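You operate a simulated robot arm through the tools that you are given. There is no shell and no other tool. Be economical: measure what you need, move in short steps, check, and stop when the job is done.

You are at the controls of a simulated robot arm. One attempt, no reset.

TASK
The red seal ring leaked: vent the plate and send its re-lap turns.
Fine: 4 turns a kPa lost. Vent before the blue knob lid comes off onto the blue mat; ring to the yellow re-lap tray. Send once; leave load and way.

Only the result counts: the job must be done as asked and must still hold three seconds after the hand-in. Knocking over, shifting, dropping, spilling or breaking anything else fails it. A push-on lid holds only when it is set on centred and level and pressed home; a screw cap is set on level and turned clockwise until tight.

THE ROBOT
A 6-joint arm with a two-finger parallel gripper on a trunk, on a base that drives. Base frame: it is fixed to the floor where the robot stands at the start and does not move with it; the origin is under the middle of the robot, x ahead of it, y to its left, z up. Lengths are in mm, angles in rad, forces in N, time in s.
With the tool pointing down near the work surface it reaches from about 100 to 740 mm from the robot's upright axis, wherever it stands. Its first joint turns from -2.897 to 2.897 rad. Places, roughly: valve [400, 0, 900]; round gauge [700, 300, 1000]; blue mat [600, -200, 800]; inside of the yellow re-lap tray [800, -1200, 800]; turns knob [1000, -1000, 900]; send button [1100, -1300, 900]; steel plate [500, 200, 800]; load knob [1100, -1200, 900]; way lever [1100, -1200, 900]. Payload 3.91 kg.
Tool frame: the origin (TCP) lies between the finger pads and is the grasp point; the fingertips stand 30 mm ahead of it; z points along the fingers, y is the line along which they close. The gripper opens to 110 mm. The fingers are 20 mm wide and 10 mm thick; the gripper's body (48 by 112 mm) begins 55 mm behind the TCP.
Orientation is that of the tool frame in the base frame, as a unit quaternion [w, x, y, z]. With the fingers straight down and closing along the base's y, the tool's x points along the base's -x, its y along +y and its z along -z.

THE INTERFACE
- The arm moves only by the tool apply_moves. Its argument "plan" is a list of rows, each a list of 7 numbers: the finger opening in cm, from 0 to 11, then the shift along the tool's x, y, z in units of 250 mm (1.0 is 250 mm), then the turn, a rotation vector about the tool's x, y, z in units of 45 degrees (1.0 is 45 degrees). In form: [[jaw, tx, ty, tz, ax, ay, az], ...]. A call has 1 to 10 rows; each row is the pose to reach, as a shift and turn from the pose commanded when the call began, along the tool's axes at that moment. A call with a number of a shift or a turn outside -1 to 1 is refused whole. Rows are played at 5 a second. More than 50 mm and 0.15 rad between two rows, or a gripper value outside its range, and nothing of the call is played. Where a pose cannot be reached the arm comes as near as it can. A force on the tool above 40 N (or 10 N above the force at the start of the call, whichever is more), or a blocked arm, ends the call early, and 0.2 s more pass. Each finger travels about 45 mm/s and halts on what it meets, pressing with about 21 N; the grip force reading is that of the motor and also rises with nothing between the fingers. The clock runs only during rows and for 0.2 s after the last one: add rows that repeat a pose to give the fingers time. The reply holds the time, the measured pose of the TCP, the force on the tool along the base axes, the opening and the grip force, in the units named above and with some noise.
- Cameras (640 x 400 px; columns grow to the right, rows downward): "scene" is now at [18.8, 145.7, 1432.1]; the picture's right is [-0.09, -1.00, 0.00], its down [-0.73, 0.07, -0.68] and it looks along [0.67, -0.06, -0.74] (base axes); focal length 264 px, centre (320, 200). "wrist" rides on the gripper at [71, 22, -107] in the tool frame; the picture's right is [-0.29, 0.96, 0.00], its down [-0.76, -0.23, -0.61] and it looks along [-0.58, -0.18, 0.79] (tool axes); focal length 243 px, centre (320, 200).
- grab_frame(camera): a new picture of that camera. The clock stands still meanwhile.
- lift_body(by): slides the trunk up (or, below 0, down) by that many mm; the arm and the scene camera ride with it, the base frame stays. It gives what a move gives, with no picture.
- steer(legs): drives the robot by 1 to 6 legs, each [ahead, left, turn to the left] in mm, mm and rad, along the robot's own axes; the way and the turn of a leg run together, so that a leg with both is an arc; at most 1500 mm and 3.142 rad a leg. The arm and the cameras ride along, it lands a little off, and it stops where it bumps. It gives what a move gives.
- head_to(pan, tilt): turns the head with the scene camera to pan (to the left, within 1.501 rad either way) and tilt (down, from -0.506 to 1.204), counted from straight ahead of the robot. It gives what a move gives.
- locate(camera, pixels): for up to 12 pixels [column, row] of the newest picture of that camera ("zoom" is the newest enlarged one), the place [x, y, z] in the base frame of the surface seen there, good to about 3 mm. The clock stands still meanwhile.
- enlarge(camera, box): a new picture of the part [left, top, right, bottom] of that camera's present view, enlarged. The clock stands still meanwhile.
- hand_in(): hands the job in; it is judged then, once.

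Work in short steps. Measure before you move; look again where a grasp or a placing could have gone wrong, and mend it. You have 80 turns and 60 pictures in all, those below and enlarged ones among them. Open the gripper and draw the arm clear of the work before you hand the job in, unless the task says otherwise; then end with one line.

The tools are called after "Emit:" as a command line: name --pt "numbers of a row" for each row, then --argument value for the rest, lists and objects as JSON in quotes. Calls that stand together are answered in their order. apply_moves: Moves the arm, as the interface text tells. Its arguments: {"type":"object","properties":{"plan":{"type":"array"}},"required":["plan"]} The other tools are called the same way: lift_body (by) slides the trunk up or down; steer (legs) drives the base; head_to (pan, tilt) turns the head that bears the scene camera; grab_frame (camera) takes a picture; locate (camera, pixels) gives the place of the surface under pixels of a picture; enlarge (camera, box) takes an enlarged picture of a part of a camera's view; hand_in () hands the job in.

At the start:

```text
t: 0.0
eef_pos: [368.1, -149.5, 1118.3]
orientation: [0.001, -0.001, 1.0, 0.0]
wrist_force: [0.3, 0.0, -0.1]
width: 109.9
grasp_force: 0.2
trunk travel left (down, up): [-400.0, 190.0]
robot x, y, heading: [1.1, 2.1, 0.001]
head pan, tilt: [-0.093, 0.827]
```

scene: 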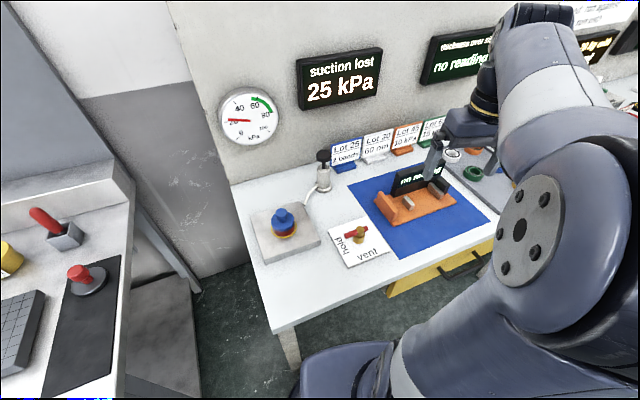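
wrist: 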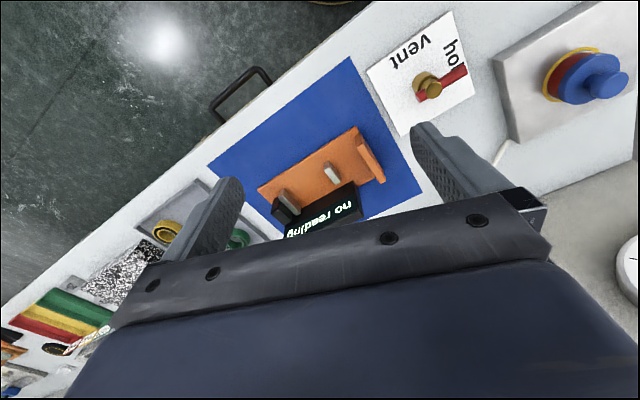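

I'll look closer at the displays, the plate and the valve in the scene picture before moving.

Emit:
enlarge --camera "scene" --box '[210, 40, 450, 190]'

Emit:
enlarge --camera "scene" --box '[240, 130, 500, 290]'

Emit:
head_to --pan -0.8 --tilt 0.6

Emit:
grab_frame --camera "scene"

```text
2.67 times, centred on (330, 115) of scene
```

zoom: 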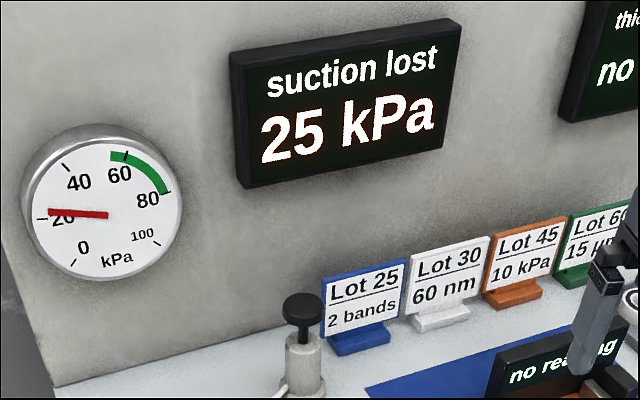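

```text
2.46 times, centred on (370, 210) of scene
```

zoom: 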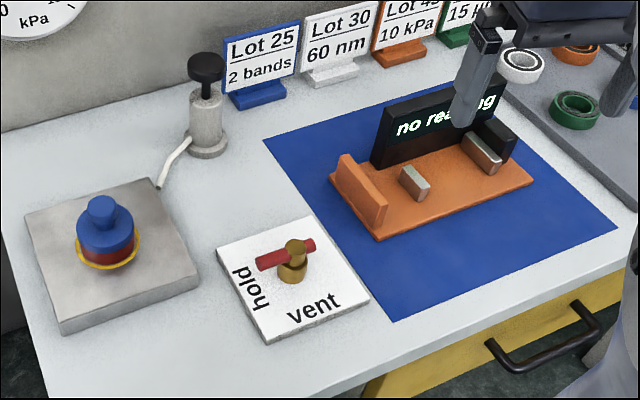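

```text
t: 1.1
eef_pos: [368.3, -150.7, 1117.5]
orientation: [0.0, 0.0, 1.0, 0.0]
wrist_force: [0.2, -0.5, 1.0]
width: 110.0
grasp_force: 0.0
trunk travel left (down, up): [-400.0, 190.0]
robot x, y, heading: [-0.8, 0.1, 0.002]
head pan, tilt: [-0.799, 0.6]
```

```text
55 pictures are left
```

scene: 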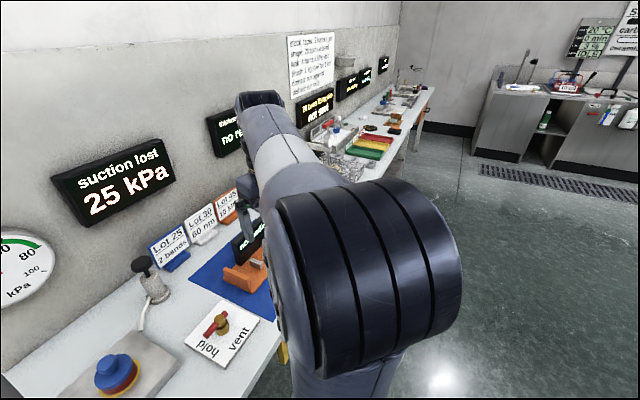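

The wall notice around (312,66) and displays further on need reading; enlarging them.

Emit:
enlarge --camera "scene" --box '[270, 25, 350, 105]'

Emit:
enlarge --camera "scene" --box '[290, 50, 450, 190]'

Emit:
locate --camera "scene" --pixels '[[117, 372], [110, 362], [222, 322], [212, 328], [240, 340], [205, 350], [143, 265], [370, 145], [395, 115], [415, 95]]'

```text
5.00 times, centred on (310, 65) of scene
```

zoom: 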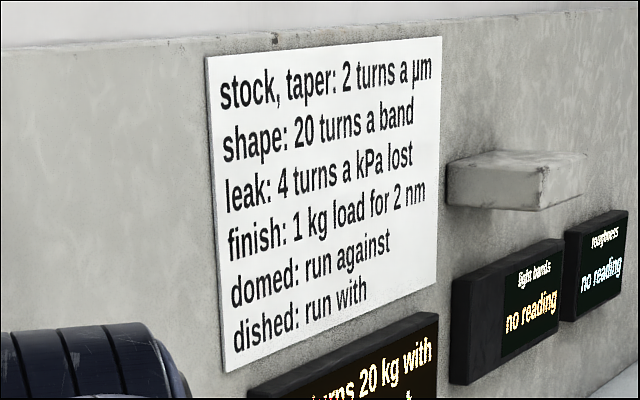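

```text
2.86 times, centred on (370, 120) of scene
```

zoom: 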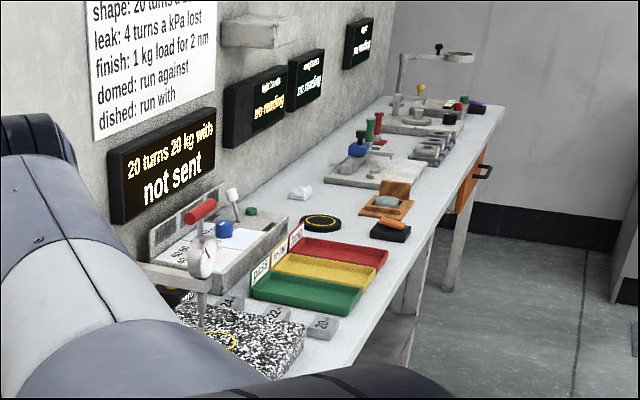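

```text
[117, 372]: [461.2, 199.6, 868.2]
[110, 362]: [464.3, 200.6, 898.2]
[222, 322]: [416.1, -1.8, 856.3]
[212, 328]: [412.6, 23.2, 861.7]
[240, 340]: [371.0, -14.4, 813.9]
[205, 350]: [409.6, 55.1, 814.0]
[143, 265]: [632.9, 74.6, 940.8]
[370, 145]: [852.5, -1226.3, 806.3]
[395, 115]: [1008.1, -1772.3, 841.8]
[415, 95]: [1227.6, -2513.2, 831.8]
```

The rule for a leak matches: 25 kPa × 4 = 100 turns. The valve pivot is near (414,0), with the handle toward "hold" (+y); I bring the wrist over it for a close look.

Emit:
apply_moves --pt "11 0.04 0.16 -0.0 0 0 0" --pt "11 0.08 0.32 0.05 0 0 0" --pt "11 0.12 0.48 0.1 0 0 0" --pt "11 0.12 0.6 0.2 0 0 0" --pt "11 0.12 0.6 0.3 0 0 0"

Emit:
grab_frame --camera "wrist"

```text
t: 2.3
eef_pos: [338.8, 0.3, 1043.8]
orientation: [0.0, 0.0, 1.0, -0.001]
wrist_force: [0.3, 0.2, 0.1]
width: 110.0
grasp_force: 0.0
trunk travel left (down, up): [-400.0, 190.0]
robot x, y, heading: [1.4, -1.0, 0.004]
head pan, tilt: [-0.799, 0.6]
```

```text
52 pictures are left
```

wrist: 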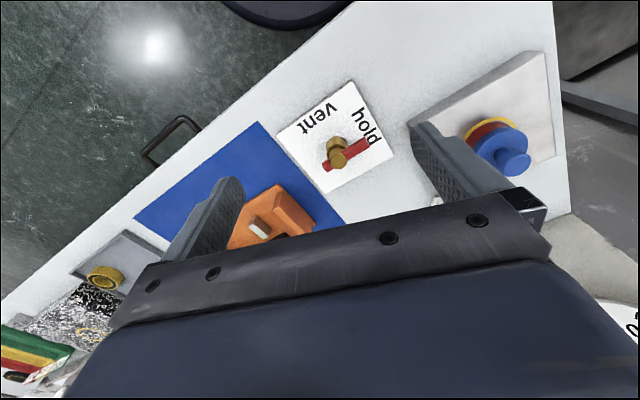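

Emit:
enlarge --camera "wrist" --box '[260, 70, 420, 200]'

Emit:
enlarge --camera "wrist" --box '[420, 60, 560, 190]'

Emit:
locate --camera "wrist" --pixels '[[337, 143], [338, 160], [327, 166], [350, 154], [366, 141], [318, 117], [366, 130], [516, 163], [500, 140], [480, 150], [470, 128], [430, 110]]'

```text
3.08 times, centred on (340, 135) of wrist
```

zoom: 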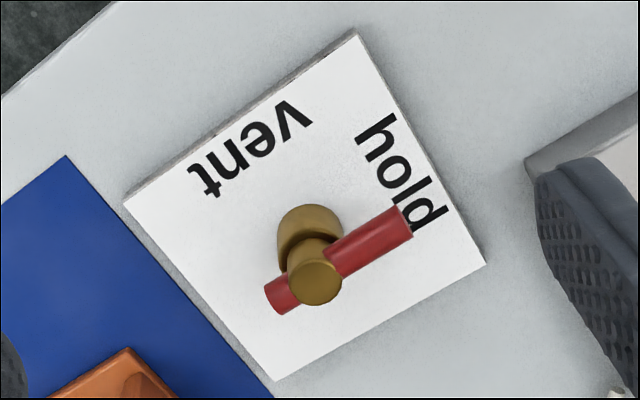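

```text
3.08 times, centred on (490, 125) of wrist
```

zoom: 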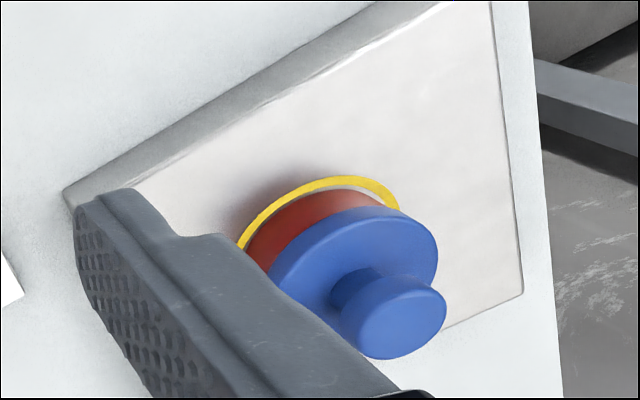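

```text
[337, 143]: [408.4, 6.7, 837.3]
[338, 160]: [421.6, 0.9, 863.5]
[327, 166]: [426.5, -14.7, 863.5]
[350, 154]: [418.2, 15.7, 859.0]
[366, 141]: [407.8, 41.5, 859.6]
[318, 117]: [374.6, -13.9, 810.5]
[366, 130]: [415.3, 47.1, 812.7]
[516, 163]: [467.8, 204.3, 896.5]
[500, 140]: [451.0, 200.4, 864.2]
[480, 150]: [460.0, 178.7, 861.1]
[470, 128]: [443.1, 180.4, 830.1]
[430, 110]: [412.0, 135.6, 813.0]
```

The lever points at ~107° (tip near (405,45), z≈860) about pivot (417,2); vent lies 90° counter-clockwise. I close the fingers, go down on the +x side of the lever's long arm, then sweep it round.

Emit:
apply_moves --pt "8 -0.19 0.07 0.1 0 0 0" --pt "6 -0.386 0.143 0.2 0 0 0" --pt "4 -0.386 0.143 0.3 0 0 0" --pt "2 -0.386 0.143 0.3 0 0 0" --pt "0 -0.386 0.143 0.35 0 0 0" --pt "0 -0.386 0.143 0.35 0 0 0" --pt "0 -0.386 0.143 0.45 0 0 0" --pt "0 -0.386 0.143 0.55 0 0 0" --pt "0 -0.386 0.143 0.65 0 0 0" --pt "0 -0.386 0.143 0.7 0 0 0"

Emit:
grab_frame --camera "wrist"

```text
refused: row 1 steps farther than a row can; nothing moved
```

```text
49 pictures are left
```

wrist: 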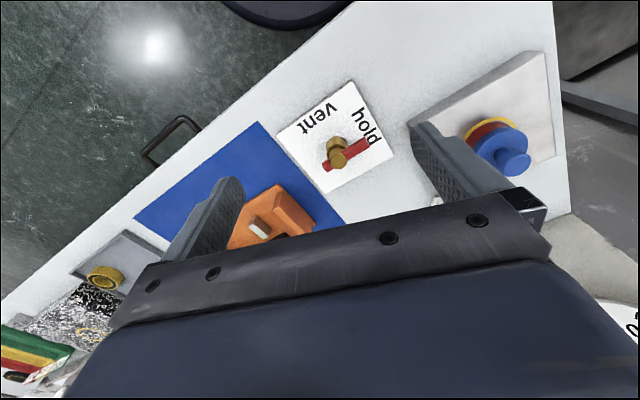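

The first step exceeded 50 mm; I resend with smaller steps.

Emit:
apply_moves --pt "8 -0.15 0.05 0.08 0 0 0" --pt "6 -0.29 0.1 0.16 0 0 0" --pt "4 -0.386 0.143 0.25 0 0 0" --pt "2 -0.386 0.143 0.3 0 0 0" --pt "0 -0.386 0.143 0.35 0 0 0" --pt "0 -0.386 0.143 0.4 0 0 0" --pt "0 -0.386 0.143 0.47 0 0 0" --pt "0 -0.386 0.143 0.55 0 0 0" --pt "0 -0.386 0.143 0.63 0 0 0" --pt "0 -0.386 0.143 0.7 0 0 0"

Emit:
grab_frame --camera "wrist"

```text
t: 4.5
eef_pos: [433.3, 35.1, 866.8]
orientation: [0.0, 0.0, 1.0, 0.0]
wrist_force: [1.1, 0.7, -0.7]
width: 0.0
grasp_force: 21.8
trunk travel left (down, up): [-400.0, 190.0]
robot x, y, heading: [-2.2, -0.4, -0.003]
head pan, tilt: [-0.799, 0.6]
```

```text
48 pictures are left
```

wrist: 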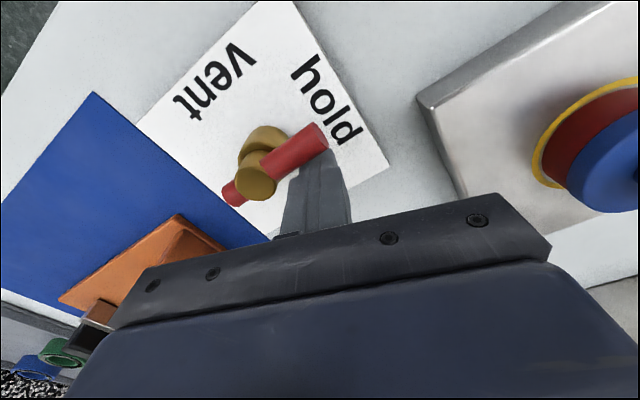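

The closed fingers stand at (315,190), just behind the long arm. I sweep an arc of radius 37 mm about the pivot toward "vent".

Emit:
apply_moves --pt "0 0.04 0.012 0 0 0 0" --pt "0 0.078 0.015 0 0 0 0" --pt "0 0.116 0.007 0 0 0 0" --pt "0 0.15 -0.012 0 0 0 0" --pt "0 0.178 -0.038 0 0 0 0" --pt "0 0.197 -0.066 0 0 0 0" --pt "0 0.208 -0.094 0 0 0 0"

Emit:
grab_frame --camera "wrist"

```text
t: 6.1
eef_pos: [380.5, 11.6, 867.6]
orientation: [0.0, 0.0, 1.0, 0.0]
wrist_force: [-0.3, -0.1, 0.5]
width: 0.0
grasp_force: 21.1
trunk travel left (down, up): [-400.0, 190.0]
robot x, y, heading: [0.4, 2.4, 0.003]
head pan, tilt: [-0.799, 0.6]
```

```text
47 pictures are left
```

wrist: 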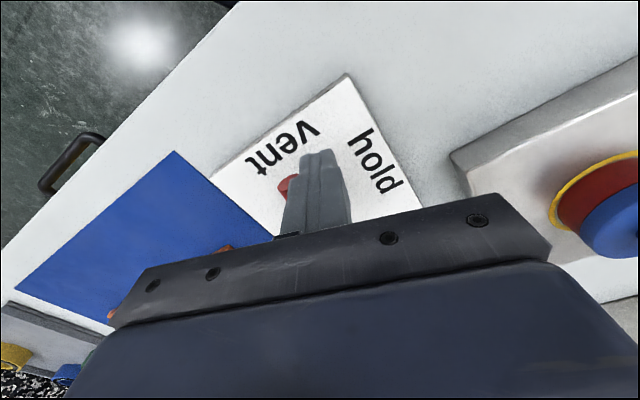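

The lever seems to have swung. I draw the fingers up toward +y and check lever and gauge with the scene camera.

Emit:
apply_moves --pt "0 0.02 0.03 -0.05 0 0 0" --pt "3 0.02 0.03 -0.2 0 0 0" --pt "6 0.02 0.03 -0.36 0 0 0" --pt "9 0.02 0.03 -0.52 0 0 0" --pt "11 0.02 0.03 -0.68 0 0 0"

Emit:
head_to --pan 0.1 --tilt 0.75

Emit:
grab_frame --camera "scene"

Emit:
enlarge --camera "wrist" --box '[260, 50, 560, 240]'

```text
t: 7.3
eef_pos: [375.6, 17.3, 1037.3]
orientation: [0.0, 0.0, 1.0, 0.0]
wrist_force: [0.3, 0.3, -1.1]
width: 83.2
grasp_force: 0.1
trunk travel left (down, up): [-400.0, 190.0]
robot x, y, heading: [-1.6, 1.2, -0.005]
head pan, tilt: [-0.799, 0.6]
```

```text
t: 8.5
eef_pos: [375.7, 17.2, 1036.3]
orientation: [0.001, 0.001, 1.0, 0.0]
wrist_force: [0.0, 0.3, -0.6]
width: 110.3
grasp_force: 0.1
trunk travel left (down, up): [-400.0, 190.0]
robot x, y, heading: [-1.2, 0.2, 0.0]
head pan, tilt: [0.099, 0.75]
```

```text
46 pictures are left
```

scene: 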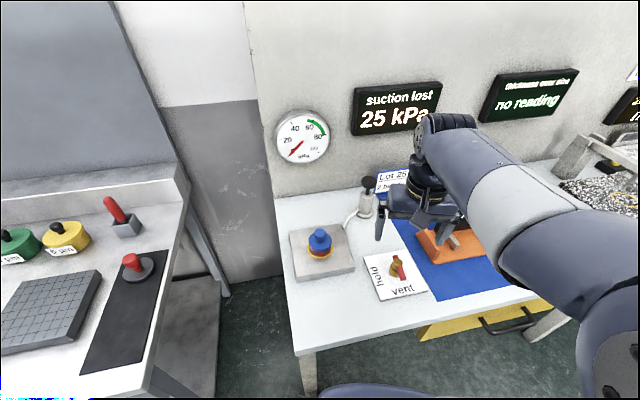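

```text
2.11 times, centred on (410, 145) of wrist
```

zoom: 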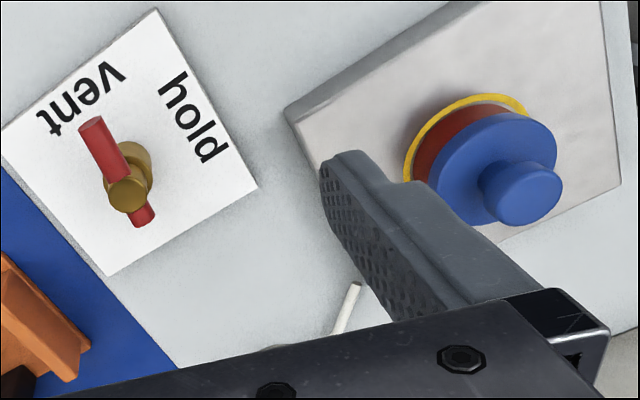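

The gauge needle now rests at 0, lever on vent. Next, measure the lid's knob and ring from the wrist zoom.

Emit:
locate --camera "zoom" --pixels '[[530, 195], [495, 195], [560, 190], [530, 222], [525, 168], [432, 195], [550, 140], [500, 115], [415, 140], [440, 150], [480, 120], [500, 97]]'

Emit:
locate --camera "scene" --pixels '[[319, 232], [320, 238], [319, 247], [330, 246], [308, 246], [320, 258], [470, 280], [490, 285], [430, 275], [400, 230]]'

Emit:
enlarge --camera "scene" --box '[270, 200, 370, 290]'

```text
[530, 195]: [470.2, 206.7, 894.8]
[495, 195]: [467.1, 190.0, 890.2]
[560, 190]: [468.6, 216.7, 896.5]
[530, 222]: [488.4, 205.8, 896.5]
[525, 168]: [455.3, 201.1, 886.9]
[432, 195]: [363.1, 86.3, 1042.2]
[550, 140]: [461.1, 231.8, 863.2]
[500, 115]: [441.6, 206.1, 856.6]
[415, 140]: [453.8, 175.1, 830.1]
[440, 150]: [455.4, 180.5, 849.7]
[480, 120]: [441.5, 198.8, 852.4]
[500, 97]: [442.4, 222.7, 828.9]
```

```text
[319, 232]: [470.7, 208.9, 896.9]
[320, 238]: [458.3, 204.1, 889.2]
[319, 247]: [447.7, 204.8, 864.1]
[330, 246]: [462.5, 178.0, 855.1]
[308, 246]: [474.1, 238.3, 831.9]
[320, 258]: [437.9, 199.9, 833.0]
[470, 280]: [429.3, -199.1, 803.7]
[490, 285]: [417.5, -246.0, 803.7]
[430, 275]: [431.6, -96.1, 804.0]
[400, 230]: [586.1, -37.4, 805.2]
```

```text
4.44 times, centred on (320, 245) of scene
```

zoom: 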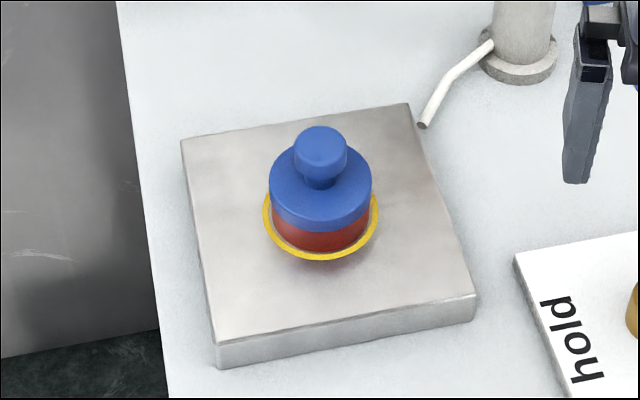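

Knob centre ≈ (471,204), radius ~15, z 878–897; lid disc top ≈866. I move above it and descend with the fingers open to 7 cm.

Emit:
apply_moves --pt "9 -0.076 0.149 0 0 0 0" --pt "8 -0.152 0.299 0 0 0 0" --pt "7 -0.229 0.448 0 0 0 0" --pt "7 -0.305 0.598 0 0 0 0" --pt "7 -0.381 0.747 0 0 0 0" --pt "7 -0.381 0.747 0.15 0 0 0" --pt "7 -0.381 0.747 0.3 0 0 0"

Emit:
enlarge --camera "scene" --box '[260, 160, 420, 290]'

Emit:
grab_frame --camera "wrist"

```text
t: 10.1
eef_pos: [472.6, 206.1, 960.2]
orientation: [0.0, -0.001, 1.0, 0.001]
wrist_force: [-0.2, -0.1, 0.3]
width: 70.0
grasp_force: 0.0
trunk travel left (down, up): [-400.0, 190.0]
robot x, y, heading: [-1.1, -3.7, 0.003]
head pan, tilt: [0.099, 0.75]
```

```text
3.08 times, centred on (340, 225) of scene
```

zoom: 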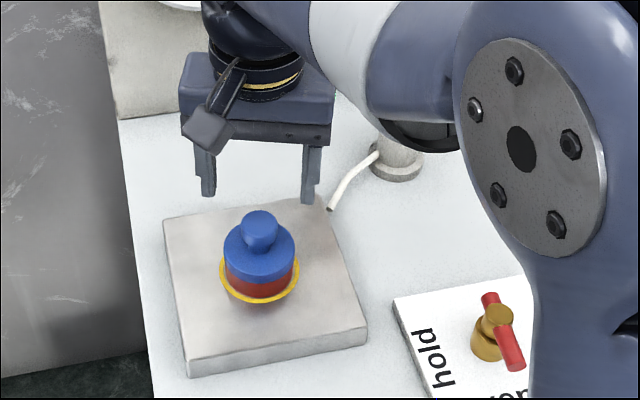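

```text
42 pictures are left
```

wrist: 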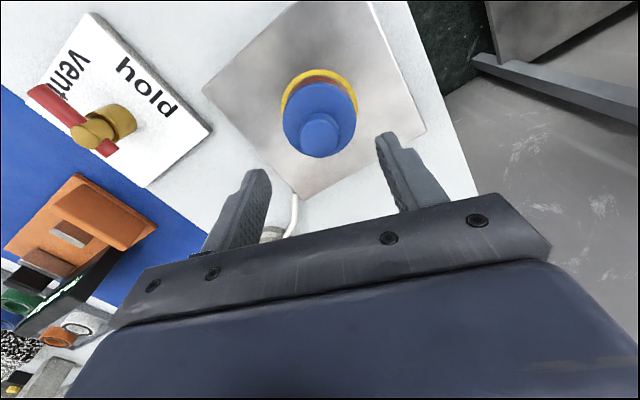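

Aligned (TCP y 206 vs knob 204). I descend 58 mm and close on the knob.

Emit:
apply_moves --pt "7 0.004 -0.004 0.12 0 0 0" --pt "7 0.004 -0.004 0.232 0 0 0" --pt "5 0.004 -0.004 0.232 0 0 0" --pt "3 0.004 -0.004 0.232 0 0 0" --pt "1 0.004 -0.004 0.232 0 0 0" --pt "1 0.004 -0.004 0.232 0 0 0" --pt "1 0.004 -0.004 0.232 0 0 0"

```text
t: 11.7
eef_pos: [472.2, 205.0, 904.4]
orientation: [0.0, 0.0, 1.0, 0.0]
wrist_force: [0.7, 0.5, 0.0]
width: 31.0
grasp_force: 21.3
trunk travel left (down, up): [-400.0, 190.0]
robot x, y, heading: [1.2, -1.1, -0.0]
head pan, tilt: [0.099, 0.75]
```

Gripped at 31 mm. I lift 100 mm and look whether the ring stayed.

Emit:
apply_moves --pt "1 0 0 -0.05 0 0 0" --pt "1 0 0 -0.12 0 0 0" --pt "1 0 0 -0.26 0 0 0" --pt "1 0 0 -0.4 0 0 0"

Emit:
grab_frame --camera "scene"

Emit:
enlarge --camera "scene" --box '[260, 160, 420, 290]'

```text
t: 12.7
eef_pos: [471.6, 206.2, 1005.2]
orientation: [0.0, 0.0, 1.0, 0.0]
wrist_force: [-0.3, 0.3, -2.6]
width: 31.4
grasp_force: 21.8
trunk travel left (down, up): [-400.0, 190.0]
robot x, y, heading: [-2.1, -2.1, 0.003]
head pan, tilt: [0.099, 0.75]
```

```text
41 pictures are left
```

scene: 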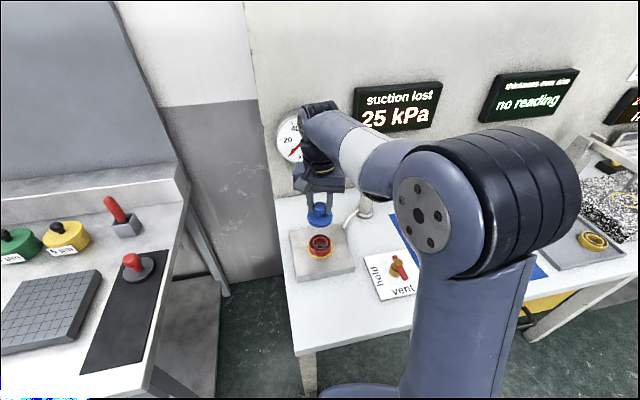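

```text
3.08 times, centred on (340, 225) of scene
```

zoom: 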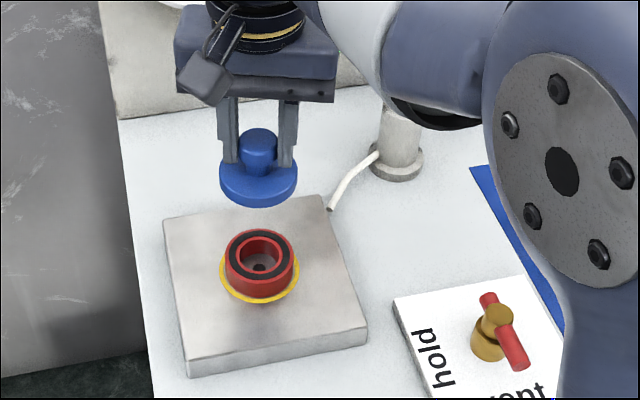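

The ring stayed on the plate and the lid is held level. I carry it high toward the mat and look for free mat space in front of the orange fixture.

Emit:
apply_moves --pt "1 0.04 -0.16 0 0 0 0" --pt "1 0.08 -0.32 0 0 0 0" --pt "1 0.13 -0.48 0 0 0 0" --pt "1 0.18 -0.64 0 0 0 0" --pt "1 0.23 -0.8 0 0 0 0" --pt "1 0.28 -0.95 0 0 0 0" --pt "1 0.288 -1.0 0 0 0 0"

Emit:
grab_frame --camera "wrist"

```text
t: 14.3
eef_pos: [398.4, -42.9, 1004.8]
orientation: [0.0, 0.0, 1.0, 0.0]
wrist_force: [-1.3, 0.8, -3.3]
width: 31.0
grasp_force: 20.7
trunk travel left (down, up): [-400.0, 190.0]
robot x, y, heading: [-1.8, -1.9, 0.001]
head pan, tilt: [0.099, 0.75]
```

```text
39 pictures are left
```

wrist: 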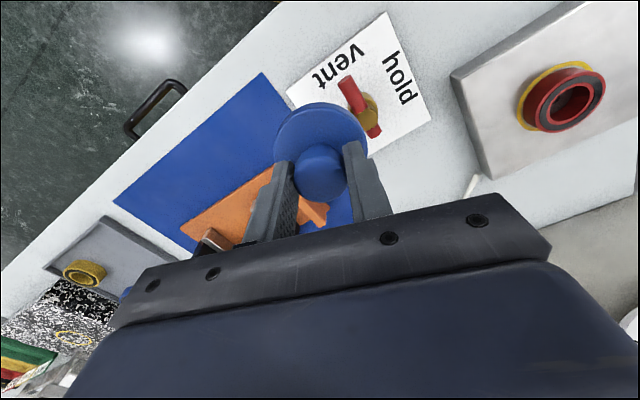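

Emit:
locate --camera "wrist" --pixels '[[262, 75], [286, 104], [113, 203], [194, 254], [180, 222], [270, 168], [215, 150], [160, 190], [240, 110], [240, 140], [265, 130]]'

```text
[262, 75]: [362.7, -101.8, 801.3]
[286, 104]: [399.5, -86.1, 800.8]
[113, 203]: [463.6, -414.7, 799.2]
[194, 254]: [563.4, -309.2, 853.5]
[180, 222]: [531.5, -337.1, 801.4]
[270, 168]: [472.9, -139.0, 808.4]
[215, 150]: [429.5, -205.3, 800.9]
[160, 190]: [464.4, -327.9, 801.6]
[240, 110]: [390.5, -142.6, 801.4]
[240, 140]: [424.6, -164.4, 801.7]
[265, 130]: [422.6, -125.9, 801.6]
```

The free strip between mat edge (363,-102)–(464,-415) and fixture is ~88 mm deep; I'll set the lid at (444,-213). First I go to just above it.

Emit:
apply_moves --pt "1 -0.046 -0.17 0 0 0 0" --pt "1 -0.092 -0.34 0 0 0 0" --pt "1 -0.138 -0.51 0 0 0 0" --pt "1 -0.184 -0.68 0 0 0 0" --pt "1 -0.184 -0.68 0.15 0 0 0" --pt "1 -0.184 -0.68 0.3 0 0 0" --pt "1 -0.184 -0.68 0.43 0 0 0" --pt "1 -0.184 -0.68 0.52 0 0 0" --pt "1 -0.184 -0.68 0.56 0 0 0"

Emit:
grab_frame --camera "wrist"

```text
t: 16.3
eef_pos: [446.3, -212.7, 862.9]
orientation: [-0.001, 0.001, 1.0, 0.0]
wrist_force: [-1.0, 0.3, -2.9]
width: 31.3
grasp_force: 20.8
trunk travel left (down, up): [-400.0, 190.0]
robot x, y, heading: [-0.4, -2.1, -0.001]
head pan, tilt: [0.099, 0.75]
```

```text
38 pictures are left
```

wrist: 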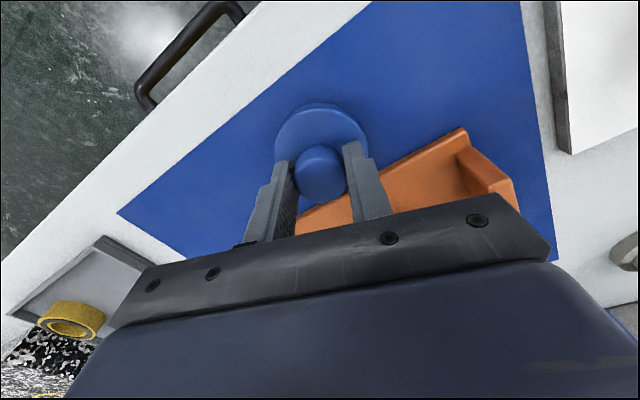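

Lid hangs over blue mat, clear of the fixture. I lower in 2 mm rows until touch.

Emit:
apply_moves --pt "1 0.004 0 0.012 0 0 0" --pt "1 0.004 0 0.02 0 0 0" --pt "1 0.004 0 0.028 0 0 0" --pt "1 0.004 0 0.036 0 0 0"

```text
t: 17.3
eef_pos: [447.0, -215.3, 856.0]
orientation: [0.001, 0.0, 1.0, -0.001]
wrist_force: [-0.5, -0.3, -2.8]
width: 31.2
grasp_force: 20.7
trunk travel left (down, up): [-400.0, 190.0]
robot x, y, heading: [2.8, 0.3, -0.005]
head pan, tilt: [0.099, 0.75]
```

Emit:
apply_moves --pt "1 0 0 0.008 0 0 0" --pt "1 0 0 0.012 0 0 0" --pt "1 0 0 0.016 0 0 0"

Emit:
enlarge --camera "wrist" --box '[240, 80, 420, 220]'

```text
t: 18.1
eef_pos: [445.1, -214.1, 852.1]
orientation: [0.001, 0.0, 1.0, 0.0]
wrist_force: [0.0, 0.3, 3.9]
width: 31.0
grasp_force: 21.1
trunk travel left (down, up): [-400.0, 190.0]
robot x, y, heading: [2.7, -2.5, -0.004]
head pan, tilt: [0.099, 0.75]
```

```text
2.86 times, centred on (330, 150) of wrist
```

zoom: 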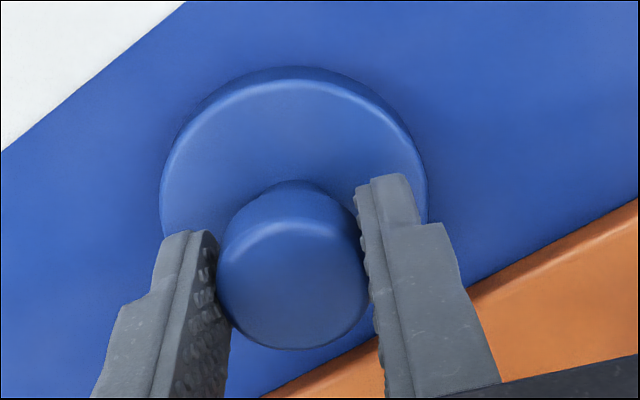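

The vertical force flipped from −2.8 to +3.9 N: the lid rests on the mat. I open and rise.

Emit:
apply_moves --pt "5 0 0 0 0 0 0" --pt "7 0 0 0 0 0 0" --pt "7 0 0 0 0 0 0" --pt "7 0 0 -0.1 0 0 0" --pt "7 0 0 -0.25 0 0 0" --pt "8 0 0 -0.42 0 0 0" --pt "9 0 0 -0.6 0 0 0"

Emit:
grab_frame --camera "wrist"

```text
t: 19.7
eef_pos: [444.5, -216.1, 1002.4]
orientation: [0.0, 0.0, 1.0, 0.0]
wrist_force: [-0.4, -0.2, 0.0]
width: 89.7
grasp_force: 0.1
trunk travel left (down, up): [-400.0, 190.0]
robot x, y, heading: [-2.3, -0.1, 0.001]
head pan, tilt: [0.099, 0.75]
```

```text
36 pictures are left
```

wrist: 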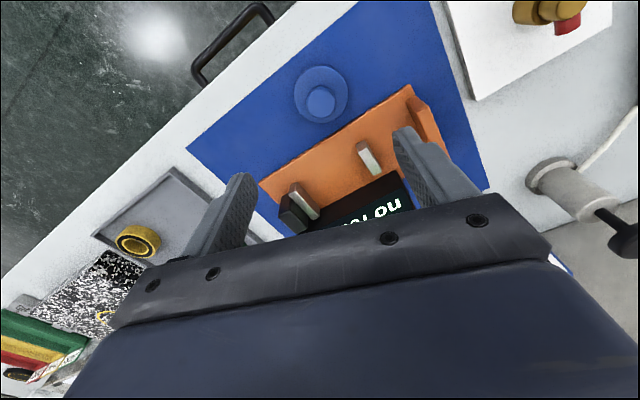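

The lid stands wholly on the mat. I return toward the plate at height in two hops.

Emit:
apply_moves --pt "9 0 0.18 0 0 0 0" --pt "9 0 0.36 0 0 0 0" --pt "9 0 0.54 0 0 0 0" --pt "9 0 0.72 0 0 0 0" --pt "9 0 0.9 0 0 0 0" --pt "9 0 1.0 0 0 0 0"

Emit:
apply_moves --pt "9 -0.02 0.17 0 0 0 0" --pt "9 -0.04 0.34 0 0 0 0" --pt "9 -0.06 0.5 0 0 0 0" --pt "9 -0.108 0.68 0 0 0 0"

Emit:
enlarge --camera "wrist" --box '[200, 40, 440, 190]'

Emit:
enlarge --camera "scene" --box '[280, 210, 360, 280]'

```text
t: 21.1
eef_pos: [444.8, 35.1, 1001.1]
orientation: [0.0, 0.0, 1.0, 0.0]
wrist_force: [-0.8, 0.4, -0.5]
width: 90.0
grasp_force: 0.1
trunk travel left (down, up): [-400.0, 190.0]
robot x, y, heading: [-3.7, -0.5, -0.001]
head pan, tilt: [0.099, 0.75]
```

```text
t: 22.1
eef_pos: [471.0, 202.1, 999.3]
orientation: [0.0, 0.0, 1.0, 0.0]
wrist_force: [-0.9, -0.1, -0.1]
width: 89.8
grasp_force: 0.0
trunk travel left (down, up): [-400.0, 190.0]
robot x, y, heading: [-0.1, -1.0, 0.0]
head pan, tilt: [0.099, 0.75]
```

```text
2.67 times, centred on (320, 115) of wrist
```

zoom: 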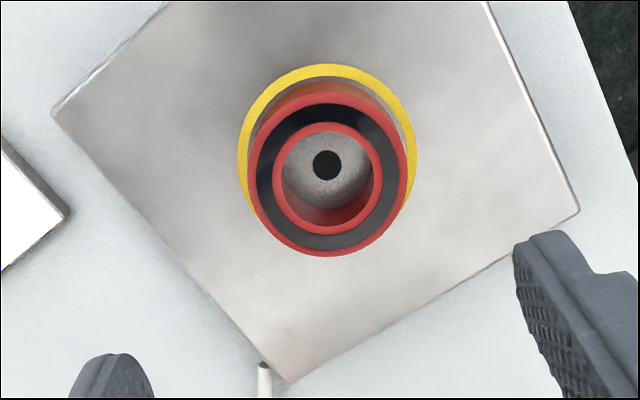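

```text
5.71 times, centred on (320, 245) of scene
```

zoom: 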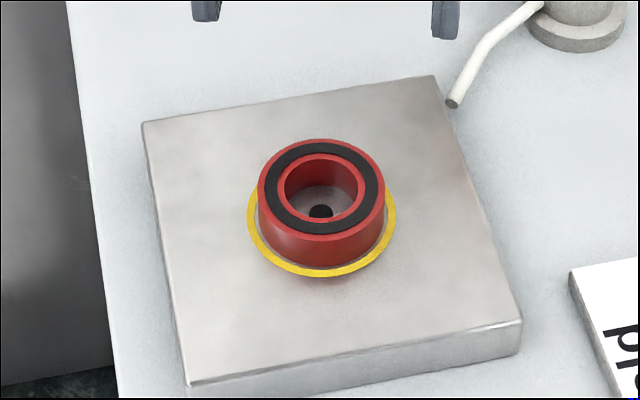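

Emit:
locate --camera "zoom" --pixels '[[264, 193], [382, 193], [322, 143], [322, 235], [320, 255], [322, 210], [400, 300], [274, 190], [372, 190]]'

Emit:
grab_frame --camera "wrist"

Emit:
locate --camera "wrist" --pixels '[[295, 102], [349, 102], [322, 77], [322, 134], [321, 102]]'

```text
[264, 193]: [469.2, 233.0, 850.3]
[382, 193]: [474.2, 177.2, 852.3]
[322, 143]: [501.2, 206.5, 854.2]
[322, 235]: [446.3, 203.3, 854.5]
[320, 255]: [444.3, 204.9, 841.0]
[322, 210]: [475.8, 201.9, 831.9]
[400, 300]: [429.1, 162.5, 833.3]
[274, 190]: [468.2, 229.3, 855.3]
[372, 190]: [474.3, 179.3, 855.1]
```

```text
33 pictures are left
```

wrist: 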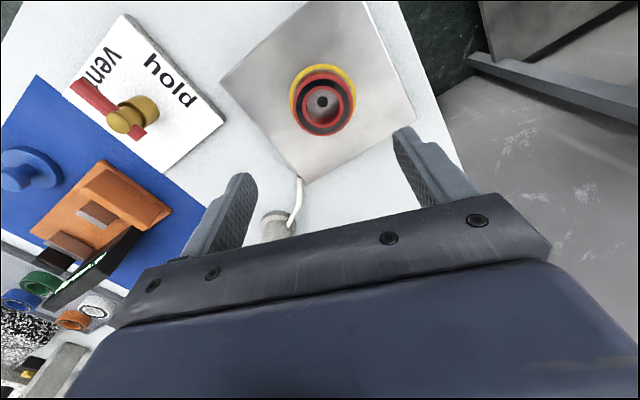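

```text
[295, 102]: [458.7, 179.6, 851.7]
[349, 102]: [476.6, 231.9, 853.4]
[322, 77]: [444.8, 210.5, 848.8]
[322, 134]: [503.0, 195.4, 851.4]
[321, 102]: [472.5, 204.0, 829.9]
```

Ring centre (472,205), diameter ~58, z 830–854. I descend to TCP z≈865 and close.

Emit:
apply_moves --pt "9 -0.006 0.01 0.15 0 0 0" --pt "9 -0.006 0.01 0.3 0 0 0" --pt "9 -0.006 0.01 0.45 0 0 0" --pt "9 -0.006 0.01 0.54 0 0 0" --pt "7 -0.006 0.01 0.54 0 0 0" --pt "5.5 -0.006 0.01 0.54 0 0 0" --pt "4.5 -0.006 0.01 0.54 0 0 0" --pt "4.5 -0.006 0.01 0.54 0 0 0"

```text
t: 23.9
eef_pos: [472.2, 205.9, 865.5]
orientation: [0.0, 0.0, 1.0, 0.0]
wrist_force: [-0.7, 0.5, 0.9]
width: 60.8
grasp_force: 20.7
trunk travel left (down, up): [-400.0, 190.0]
robot x, y, heading: [-1.1, -1.4, 0.002]
head pan, tilt: [0.099, 0.75]
```

Ring gripped at 60.8 mm. I lift it, then tuck the arm back for driving.

Emit:
apply_moves --pt "4.5 0 0 -0.06 0 0 0" --pt "4.5 0 0 -0.2 0 0 0" --pt "4.5 0 0 -0.38 0 0 0" --pt "4.5 0 0 -0.56 0 0 0" --pt "4.5 0 0 -0.74 0 0 0" --pt "4.5 0 0 -0.92 0 0 0"

Emit:
apply_moves --pt "4.5 0.14 -0.12 0 0 0 0" --pt "4.5 0.28 -0.24 0 0 0 0" --pt "4.5 0.42 -0.36 0 0 0 0" --pt "4.5 0.56 -0.48 0 0 0 0" --pt "4.5 0.68 -0.6 0 0 0 0"

Emit:
head_to --pan -0.6 --tilt 0.8

Emit:
grab_frame --camera "scene"

Emit:
grab_frame --camera "wrist"

```text
t: 25.3
eef_pos: [473.1, 206.7, 1097.5]
orientation: [0.0, 0.0, 1.0, 0.0]
wrist_force: [0.3, -0.3, -0.3]
width: 60.8
grasp_force: 21.1
trunk travel left (down, up): [-400.0, 190.0]
robot x, y, heading: [-0.5, 1.3, -0.002]
head pan, tilt: [0.099, 0.75]
```

```text
t: 26.5
eef_pos: [300.4, 58.4, 1094.0]
orientation: [0.0, 0.001, 1.0, 0.0]
wrist_force: [0.0, 0.3, -1.2]
width: 60.8
grasp_force: 20.5
trunk travel left (down, up): [-400.0, 190.0]
robot x, y, heading: [1.5, 2.0, -0.004]
head pan, tilt: [0.099, 0.75]
```

```text
t: 27.5
eef_pos: [301.0, 58.4, 1094.0]
orientation: [0.0, 0.001, 1.0, 0.0]
wrist_force: [-0.4, -1.1, -1.6]
width: 60.6
grasp_force: 21.1
trunk travel left (down, up): [-400.0, 190.0]
robot x, y, heading: [0.2, 2.0, -0.002]
head pan, tilt: [-0.6, 0.799]
```

```text
32 pictures are left
```

scene: 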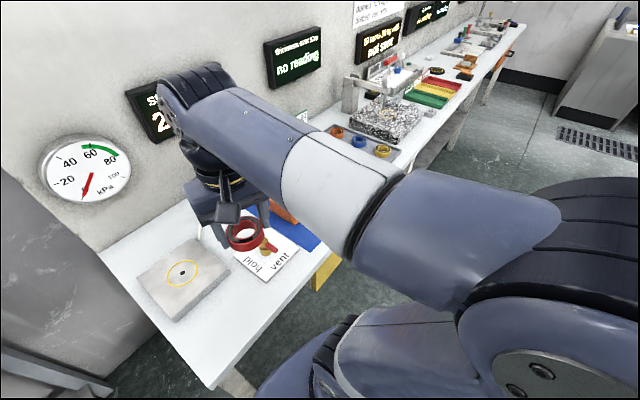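

```text
31 pictures are left
```

wrist: 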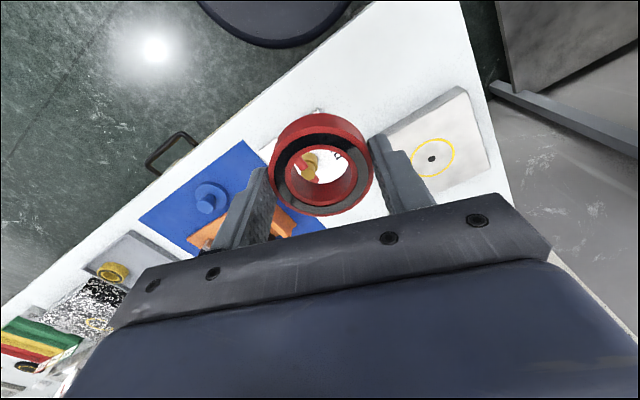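

Ring is held. I measure the bench front edge and landmarks to plan the drive.

Emit:
locate --camera "scene" --pixels '[[215, 380], [308, 284], [408, 162], [455, 105], [500, 55], [433, 92], [425, 100], [378, 120], [445, 86]]'

Emit:
enlarge --camera "scene" --box '[330, 20, 510, 160]'

```text
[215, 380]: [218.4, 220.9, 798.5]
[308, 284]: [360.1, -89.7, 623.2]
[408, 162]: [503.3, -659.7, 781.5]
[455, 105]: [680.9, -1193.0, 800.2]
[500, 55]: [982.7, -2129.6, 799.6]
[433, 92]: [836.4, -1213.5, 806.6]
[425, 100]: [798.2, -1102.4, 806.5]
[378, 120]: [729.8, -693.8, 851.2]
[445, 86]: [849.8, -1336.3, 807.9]
```

```text
2.86 times, centred on (420, 90) of scene
```

zoom: 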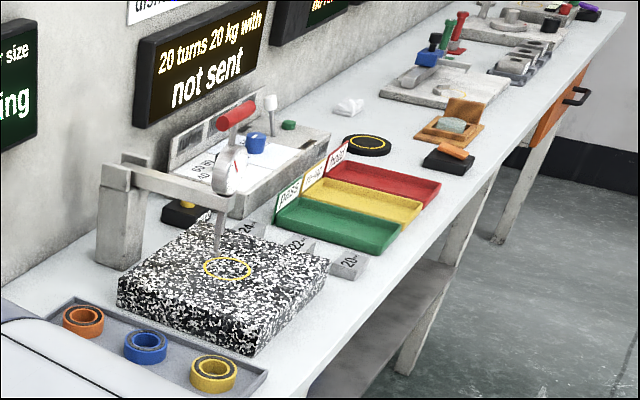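

The bench edge runs along (0.311,−0.950), 276 mm ahead of the robot. I turn left 0.316 and drive 1412 mm to the right, parallel to it, ending opposite the tray.

Emit:
steer --legs '[[0, 0, 0.316], [0, -700, 0], [0, -712, 0]]'

Emit:
head_to --pan 0.0 --tilt 0.75

Emit:
grab_frame --camera "scene"

Emit:
grab_frame --camera "wrist"

```text
t: 35.9
eef_pos: [716.9, -1191.8, 1095.3]
orientation: [0.0, -0.163, 0.987, -0.001]
wrist_force: [0.3, 1.0, -1.1]
width: 60.8
grasp_force: 20.8
trunk travel left (down, up): [-400.0, 190.0]
robot x, y, heading: [451.2, -1342.5, 0.326]
head pan, tilt: [-0.6, 0.799]
```

```text
t: 36.9
eef_pos: [717.9, -1190.8, 1094.3]
orientation: [0.0, -0.164, 0.986, 0.0]
wrist_force: [0.1, -0.4, -0.6]
width: 61.0
grasp_force: 20.5
trunk travel left (down, up): [-400.0, 190.0]
robot x, y, heading: [447.6, -1341.4, 0.331]
head pan, tilt: [0.0, 0.75]
```

```text
29 pictures are left
```

scene: 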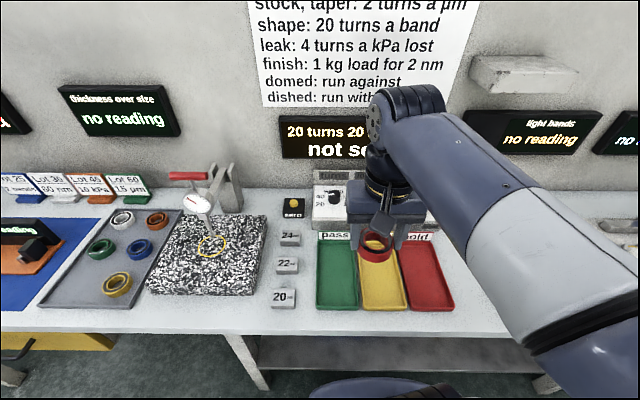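

```text
28 pictures are left
```

wrist: 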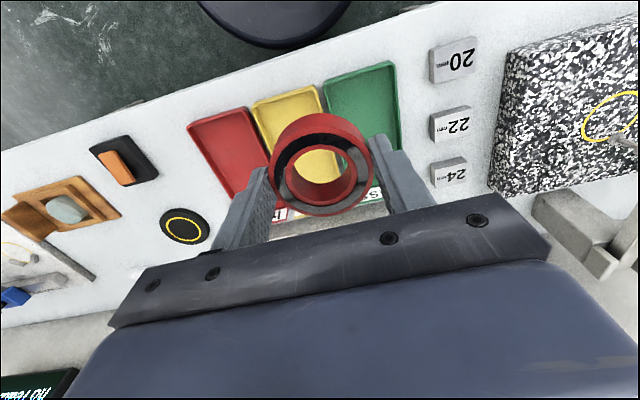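

The yellow tray sits between green "pass" and red "hold". Locating its floor and rims.

Emit:
locate --camera "scene" --pixels '[[362, 303], [407, 303], [382, 285], [363, 270], [380, 300], [361, 285], [402, 285], [320, 290]]'

Emit:
locate --camera "wrist" --pixels '[[252, 104], [320, 88], [290, 105], [268, 135], [290, 97], [326, 110], [318, 165], [200, 122]]'

Emit:
enlarge --camera "scene" --box '[270, 180, 460, 320]'

```text
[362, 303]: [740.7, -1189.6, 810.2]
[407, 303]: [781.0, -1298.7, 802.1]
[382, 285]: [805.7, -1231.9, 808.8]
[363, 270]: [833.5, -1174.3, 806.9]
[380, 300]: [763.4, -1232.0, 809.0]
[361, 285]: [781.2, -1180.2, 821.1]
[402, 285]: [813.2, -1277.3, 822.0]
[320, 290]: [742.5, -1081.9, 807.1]
```

```text
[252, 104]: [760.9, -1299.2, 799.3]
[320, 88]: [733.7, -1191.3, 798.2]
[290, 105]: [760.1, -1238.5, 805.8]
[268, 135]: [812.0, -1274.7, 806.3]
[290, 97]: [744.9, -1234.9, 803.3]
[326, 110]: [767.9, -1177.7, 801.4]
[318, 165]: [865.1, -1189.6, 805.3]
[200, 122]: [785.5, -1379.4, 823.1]
```

```text
2.86 times, centred on (365, 250) of scene
```

zoom: 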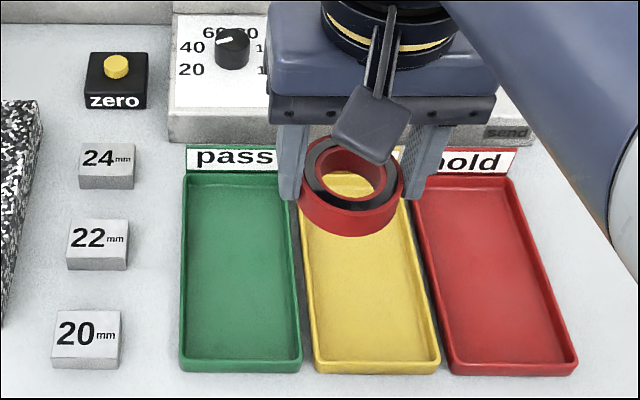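

Tray inner centre line passes (797,−1229); inside width ≈98 mm, floor ≈806, rim 822. I move above (815,−1222), turning the tool 45° so the fingers have room to open.

Emit:
apply_moves --pt "4.5 -0.06 -0.05 0 0 0 0.17" --pt "4.5 -0.12 -0.1 0.1 0 0 0.34" --pt "4.5 -0.2 -0.15 0.2 0 0 0.51" --pt "4.5 -0.26 -0.2 0.32 0 0 0.68" --pt "4.5 -0.329 -0.244 0.45 0 0 0.85" --pt "4.5 -0.329 -0.244 0.6 0 0 1.0" --pt "4.5 -0.329 -0.244 0.75 0 0 1.0"

Emit:
grab_frame --camera "wrist"

Emit:
enlarge --camera "scene" --box '[270, 160, 480, 320]'

```text
t: 38.5
eef_pos: [816.7, -1221.2, 907.4]
orientation: [0.0, 0.228, 0.974, 0.001]
wrist_force: [-0.7, -0.8, -1.0]
width: 60.7
grasp_force: 20.7
trunk travel left (down, up): [-400.0, 190.0]
robot x, y, heading: [451.3, -1342.8, 0.329]
head pan, tilt: [0.0, 0.75]
```

```text
26 pictures are left
```

wrist: 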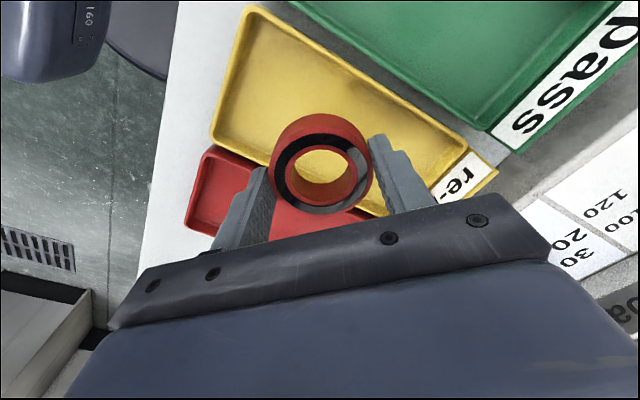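

```text
2.50 times, centred on (375, 240) of scene
```

zoom: 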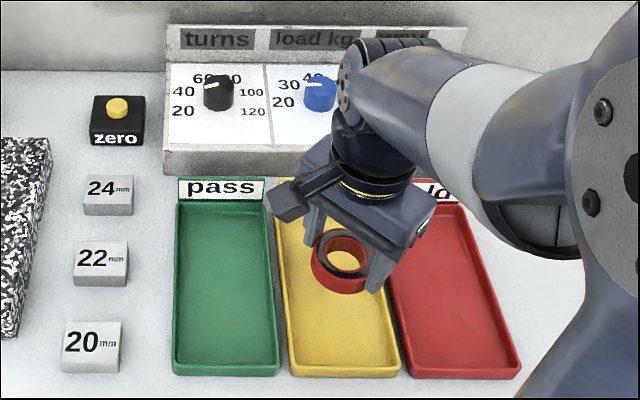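

Before lowering, I verify the tray's side rims near the ring from the wrist view.

Emit:
locate --camera "wrist" --pixels '[[358, 72], [405, 100], [350, 78], [258, 160], [248, 158], [360, 110], [270, 100], [460, 145], [238, 90]]'

```text
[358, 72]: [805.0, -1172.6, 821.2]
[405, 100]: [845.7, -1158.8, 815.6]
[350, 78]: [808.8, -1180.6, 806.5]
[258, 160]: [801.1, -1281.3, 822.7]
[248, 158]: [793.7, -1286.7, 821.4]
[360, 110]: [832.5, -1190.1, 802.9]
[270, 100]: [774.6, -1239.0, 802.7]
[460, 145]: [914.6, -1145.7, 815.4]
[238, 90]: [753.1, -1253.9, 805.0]
```

The ring is centred laterally (1414 vs tray mid 1415). I lower until contact in small final steps.

Emit:
apply_moves --pt "4.5 0 0 0.12 0 0 0" --pt "4.5 0 0 0.2 0 0 0" --pt "4.5 0 0 0.24 0 0 0" --pt "4.5 0 0 0.252 0 0 0"

Emit:
apply_moves --pt "4.5 0 0 0.006 0 0 0" --pt "4.5 0 0 0.01 0 0 0"

```text
t: 39.5
eef_pos: [815.9, -1221.8, 843.3]
orientation: [0.0, 0.227, 0.974, -0.001]
wrist_force: [0.2, -0.1, -1.4]
width: 60.8
grasp_force: 20.6
trunk travel left (down, up): [-400.0, 190.0]
robot x, y, heading: [447.3, -1342.1, 0.331]
head pan, tilt: [0.0, 0.75]
```

```text
t: 40.1
eef_pos: [816.0, -1222.2, 841.2]
orientation: [-0.001, 0.227, 0.974, 0.0]
wrist_force: [0.2, 0.0, -0.5]
width: 60.7
grasp_force: 21.2
trunk travel left (down, up): [-400.0, 190.0]
robot x, y, heading: [447.9, -1343.7, 0.33]
head pan, tilt: [0.0, 0.75]
```

No contact yet; continuing by 1 mm steps.

Emit:
apply_moves --pt "4.5 0 0 0.004 0 0 0" --pt "4.5 0 0 0.008 0 0 0"

Emit:
enlarge --camera "wrist" --box '[230, 80, 420, 220]'

```text
t: 40.7
eef_pos: [815.4, -1221.6, 840.8]
orientation: [0.002, 0.226, 0.974, 0.0]
wrist_force: [-1.7, -1.0, 19.4]
width: 61.0
grasp_force: 21.3
trunk travel left (down, up): [-400.0, 190.0]
robot x, y, heading: [450.7, -1345.3, 0.33]
head pan, tilt: [0.0, 0.75]
```

```text
2.86 times, centred on (325, 150) of wrist
```

zoom: 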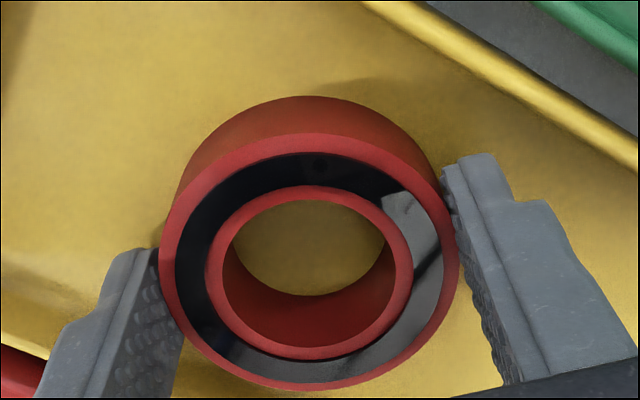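

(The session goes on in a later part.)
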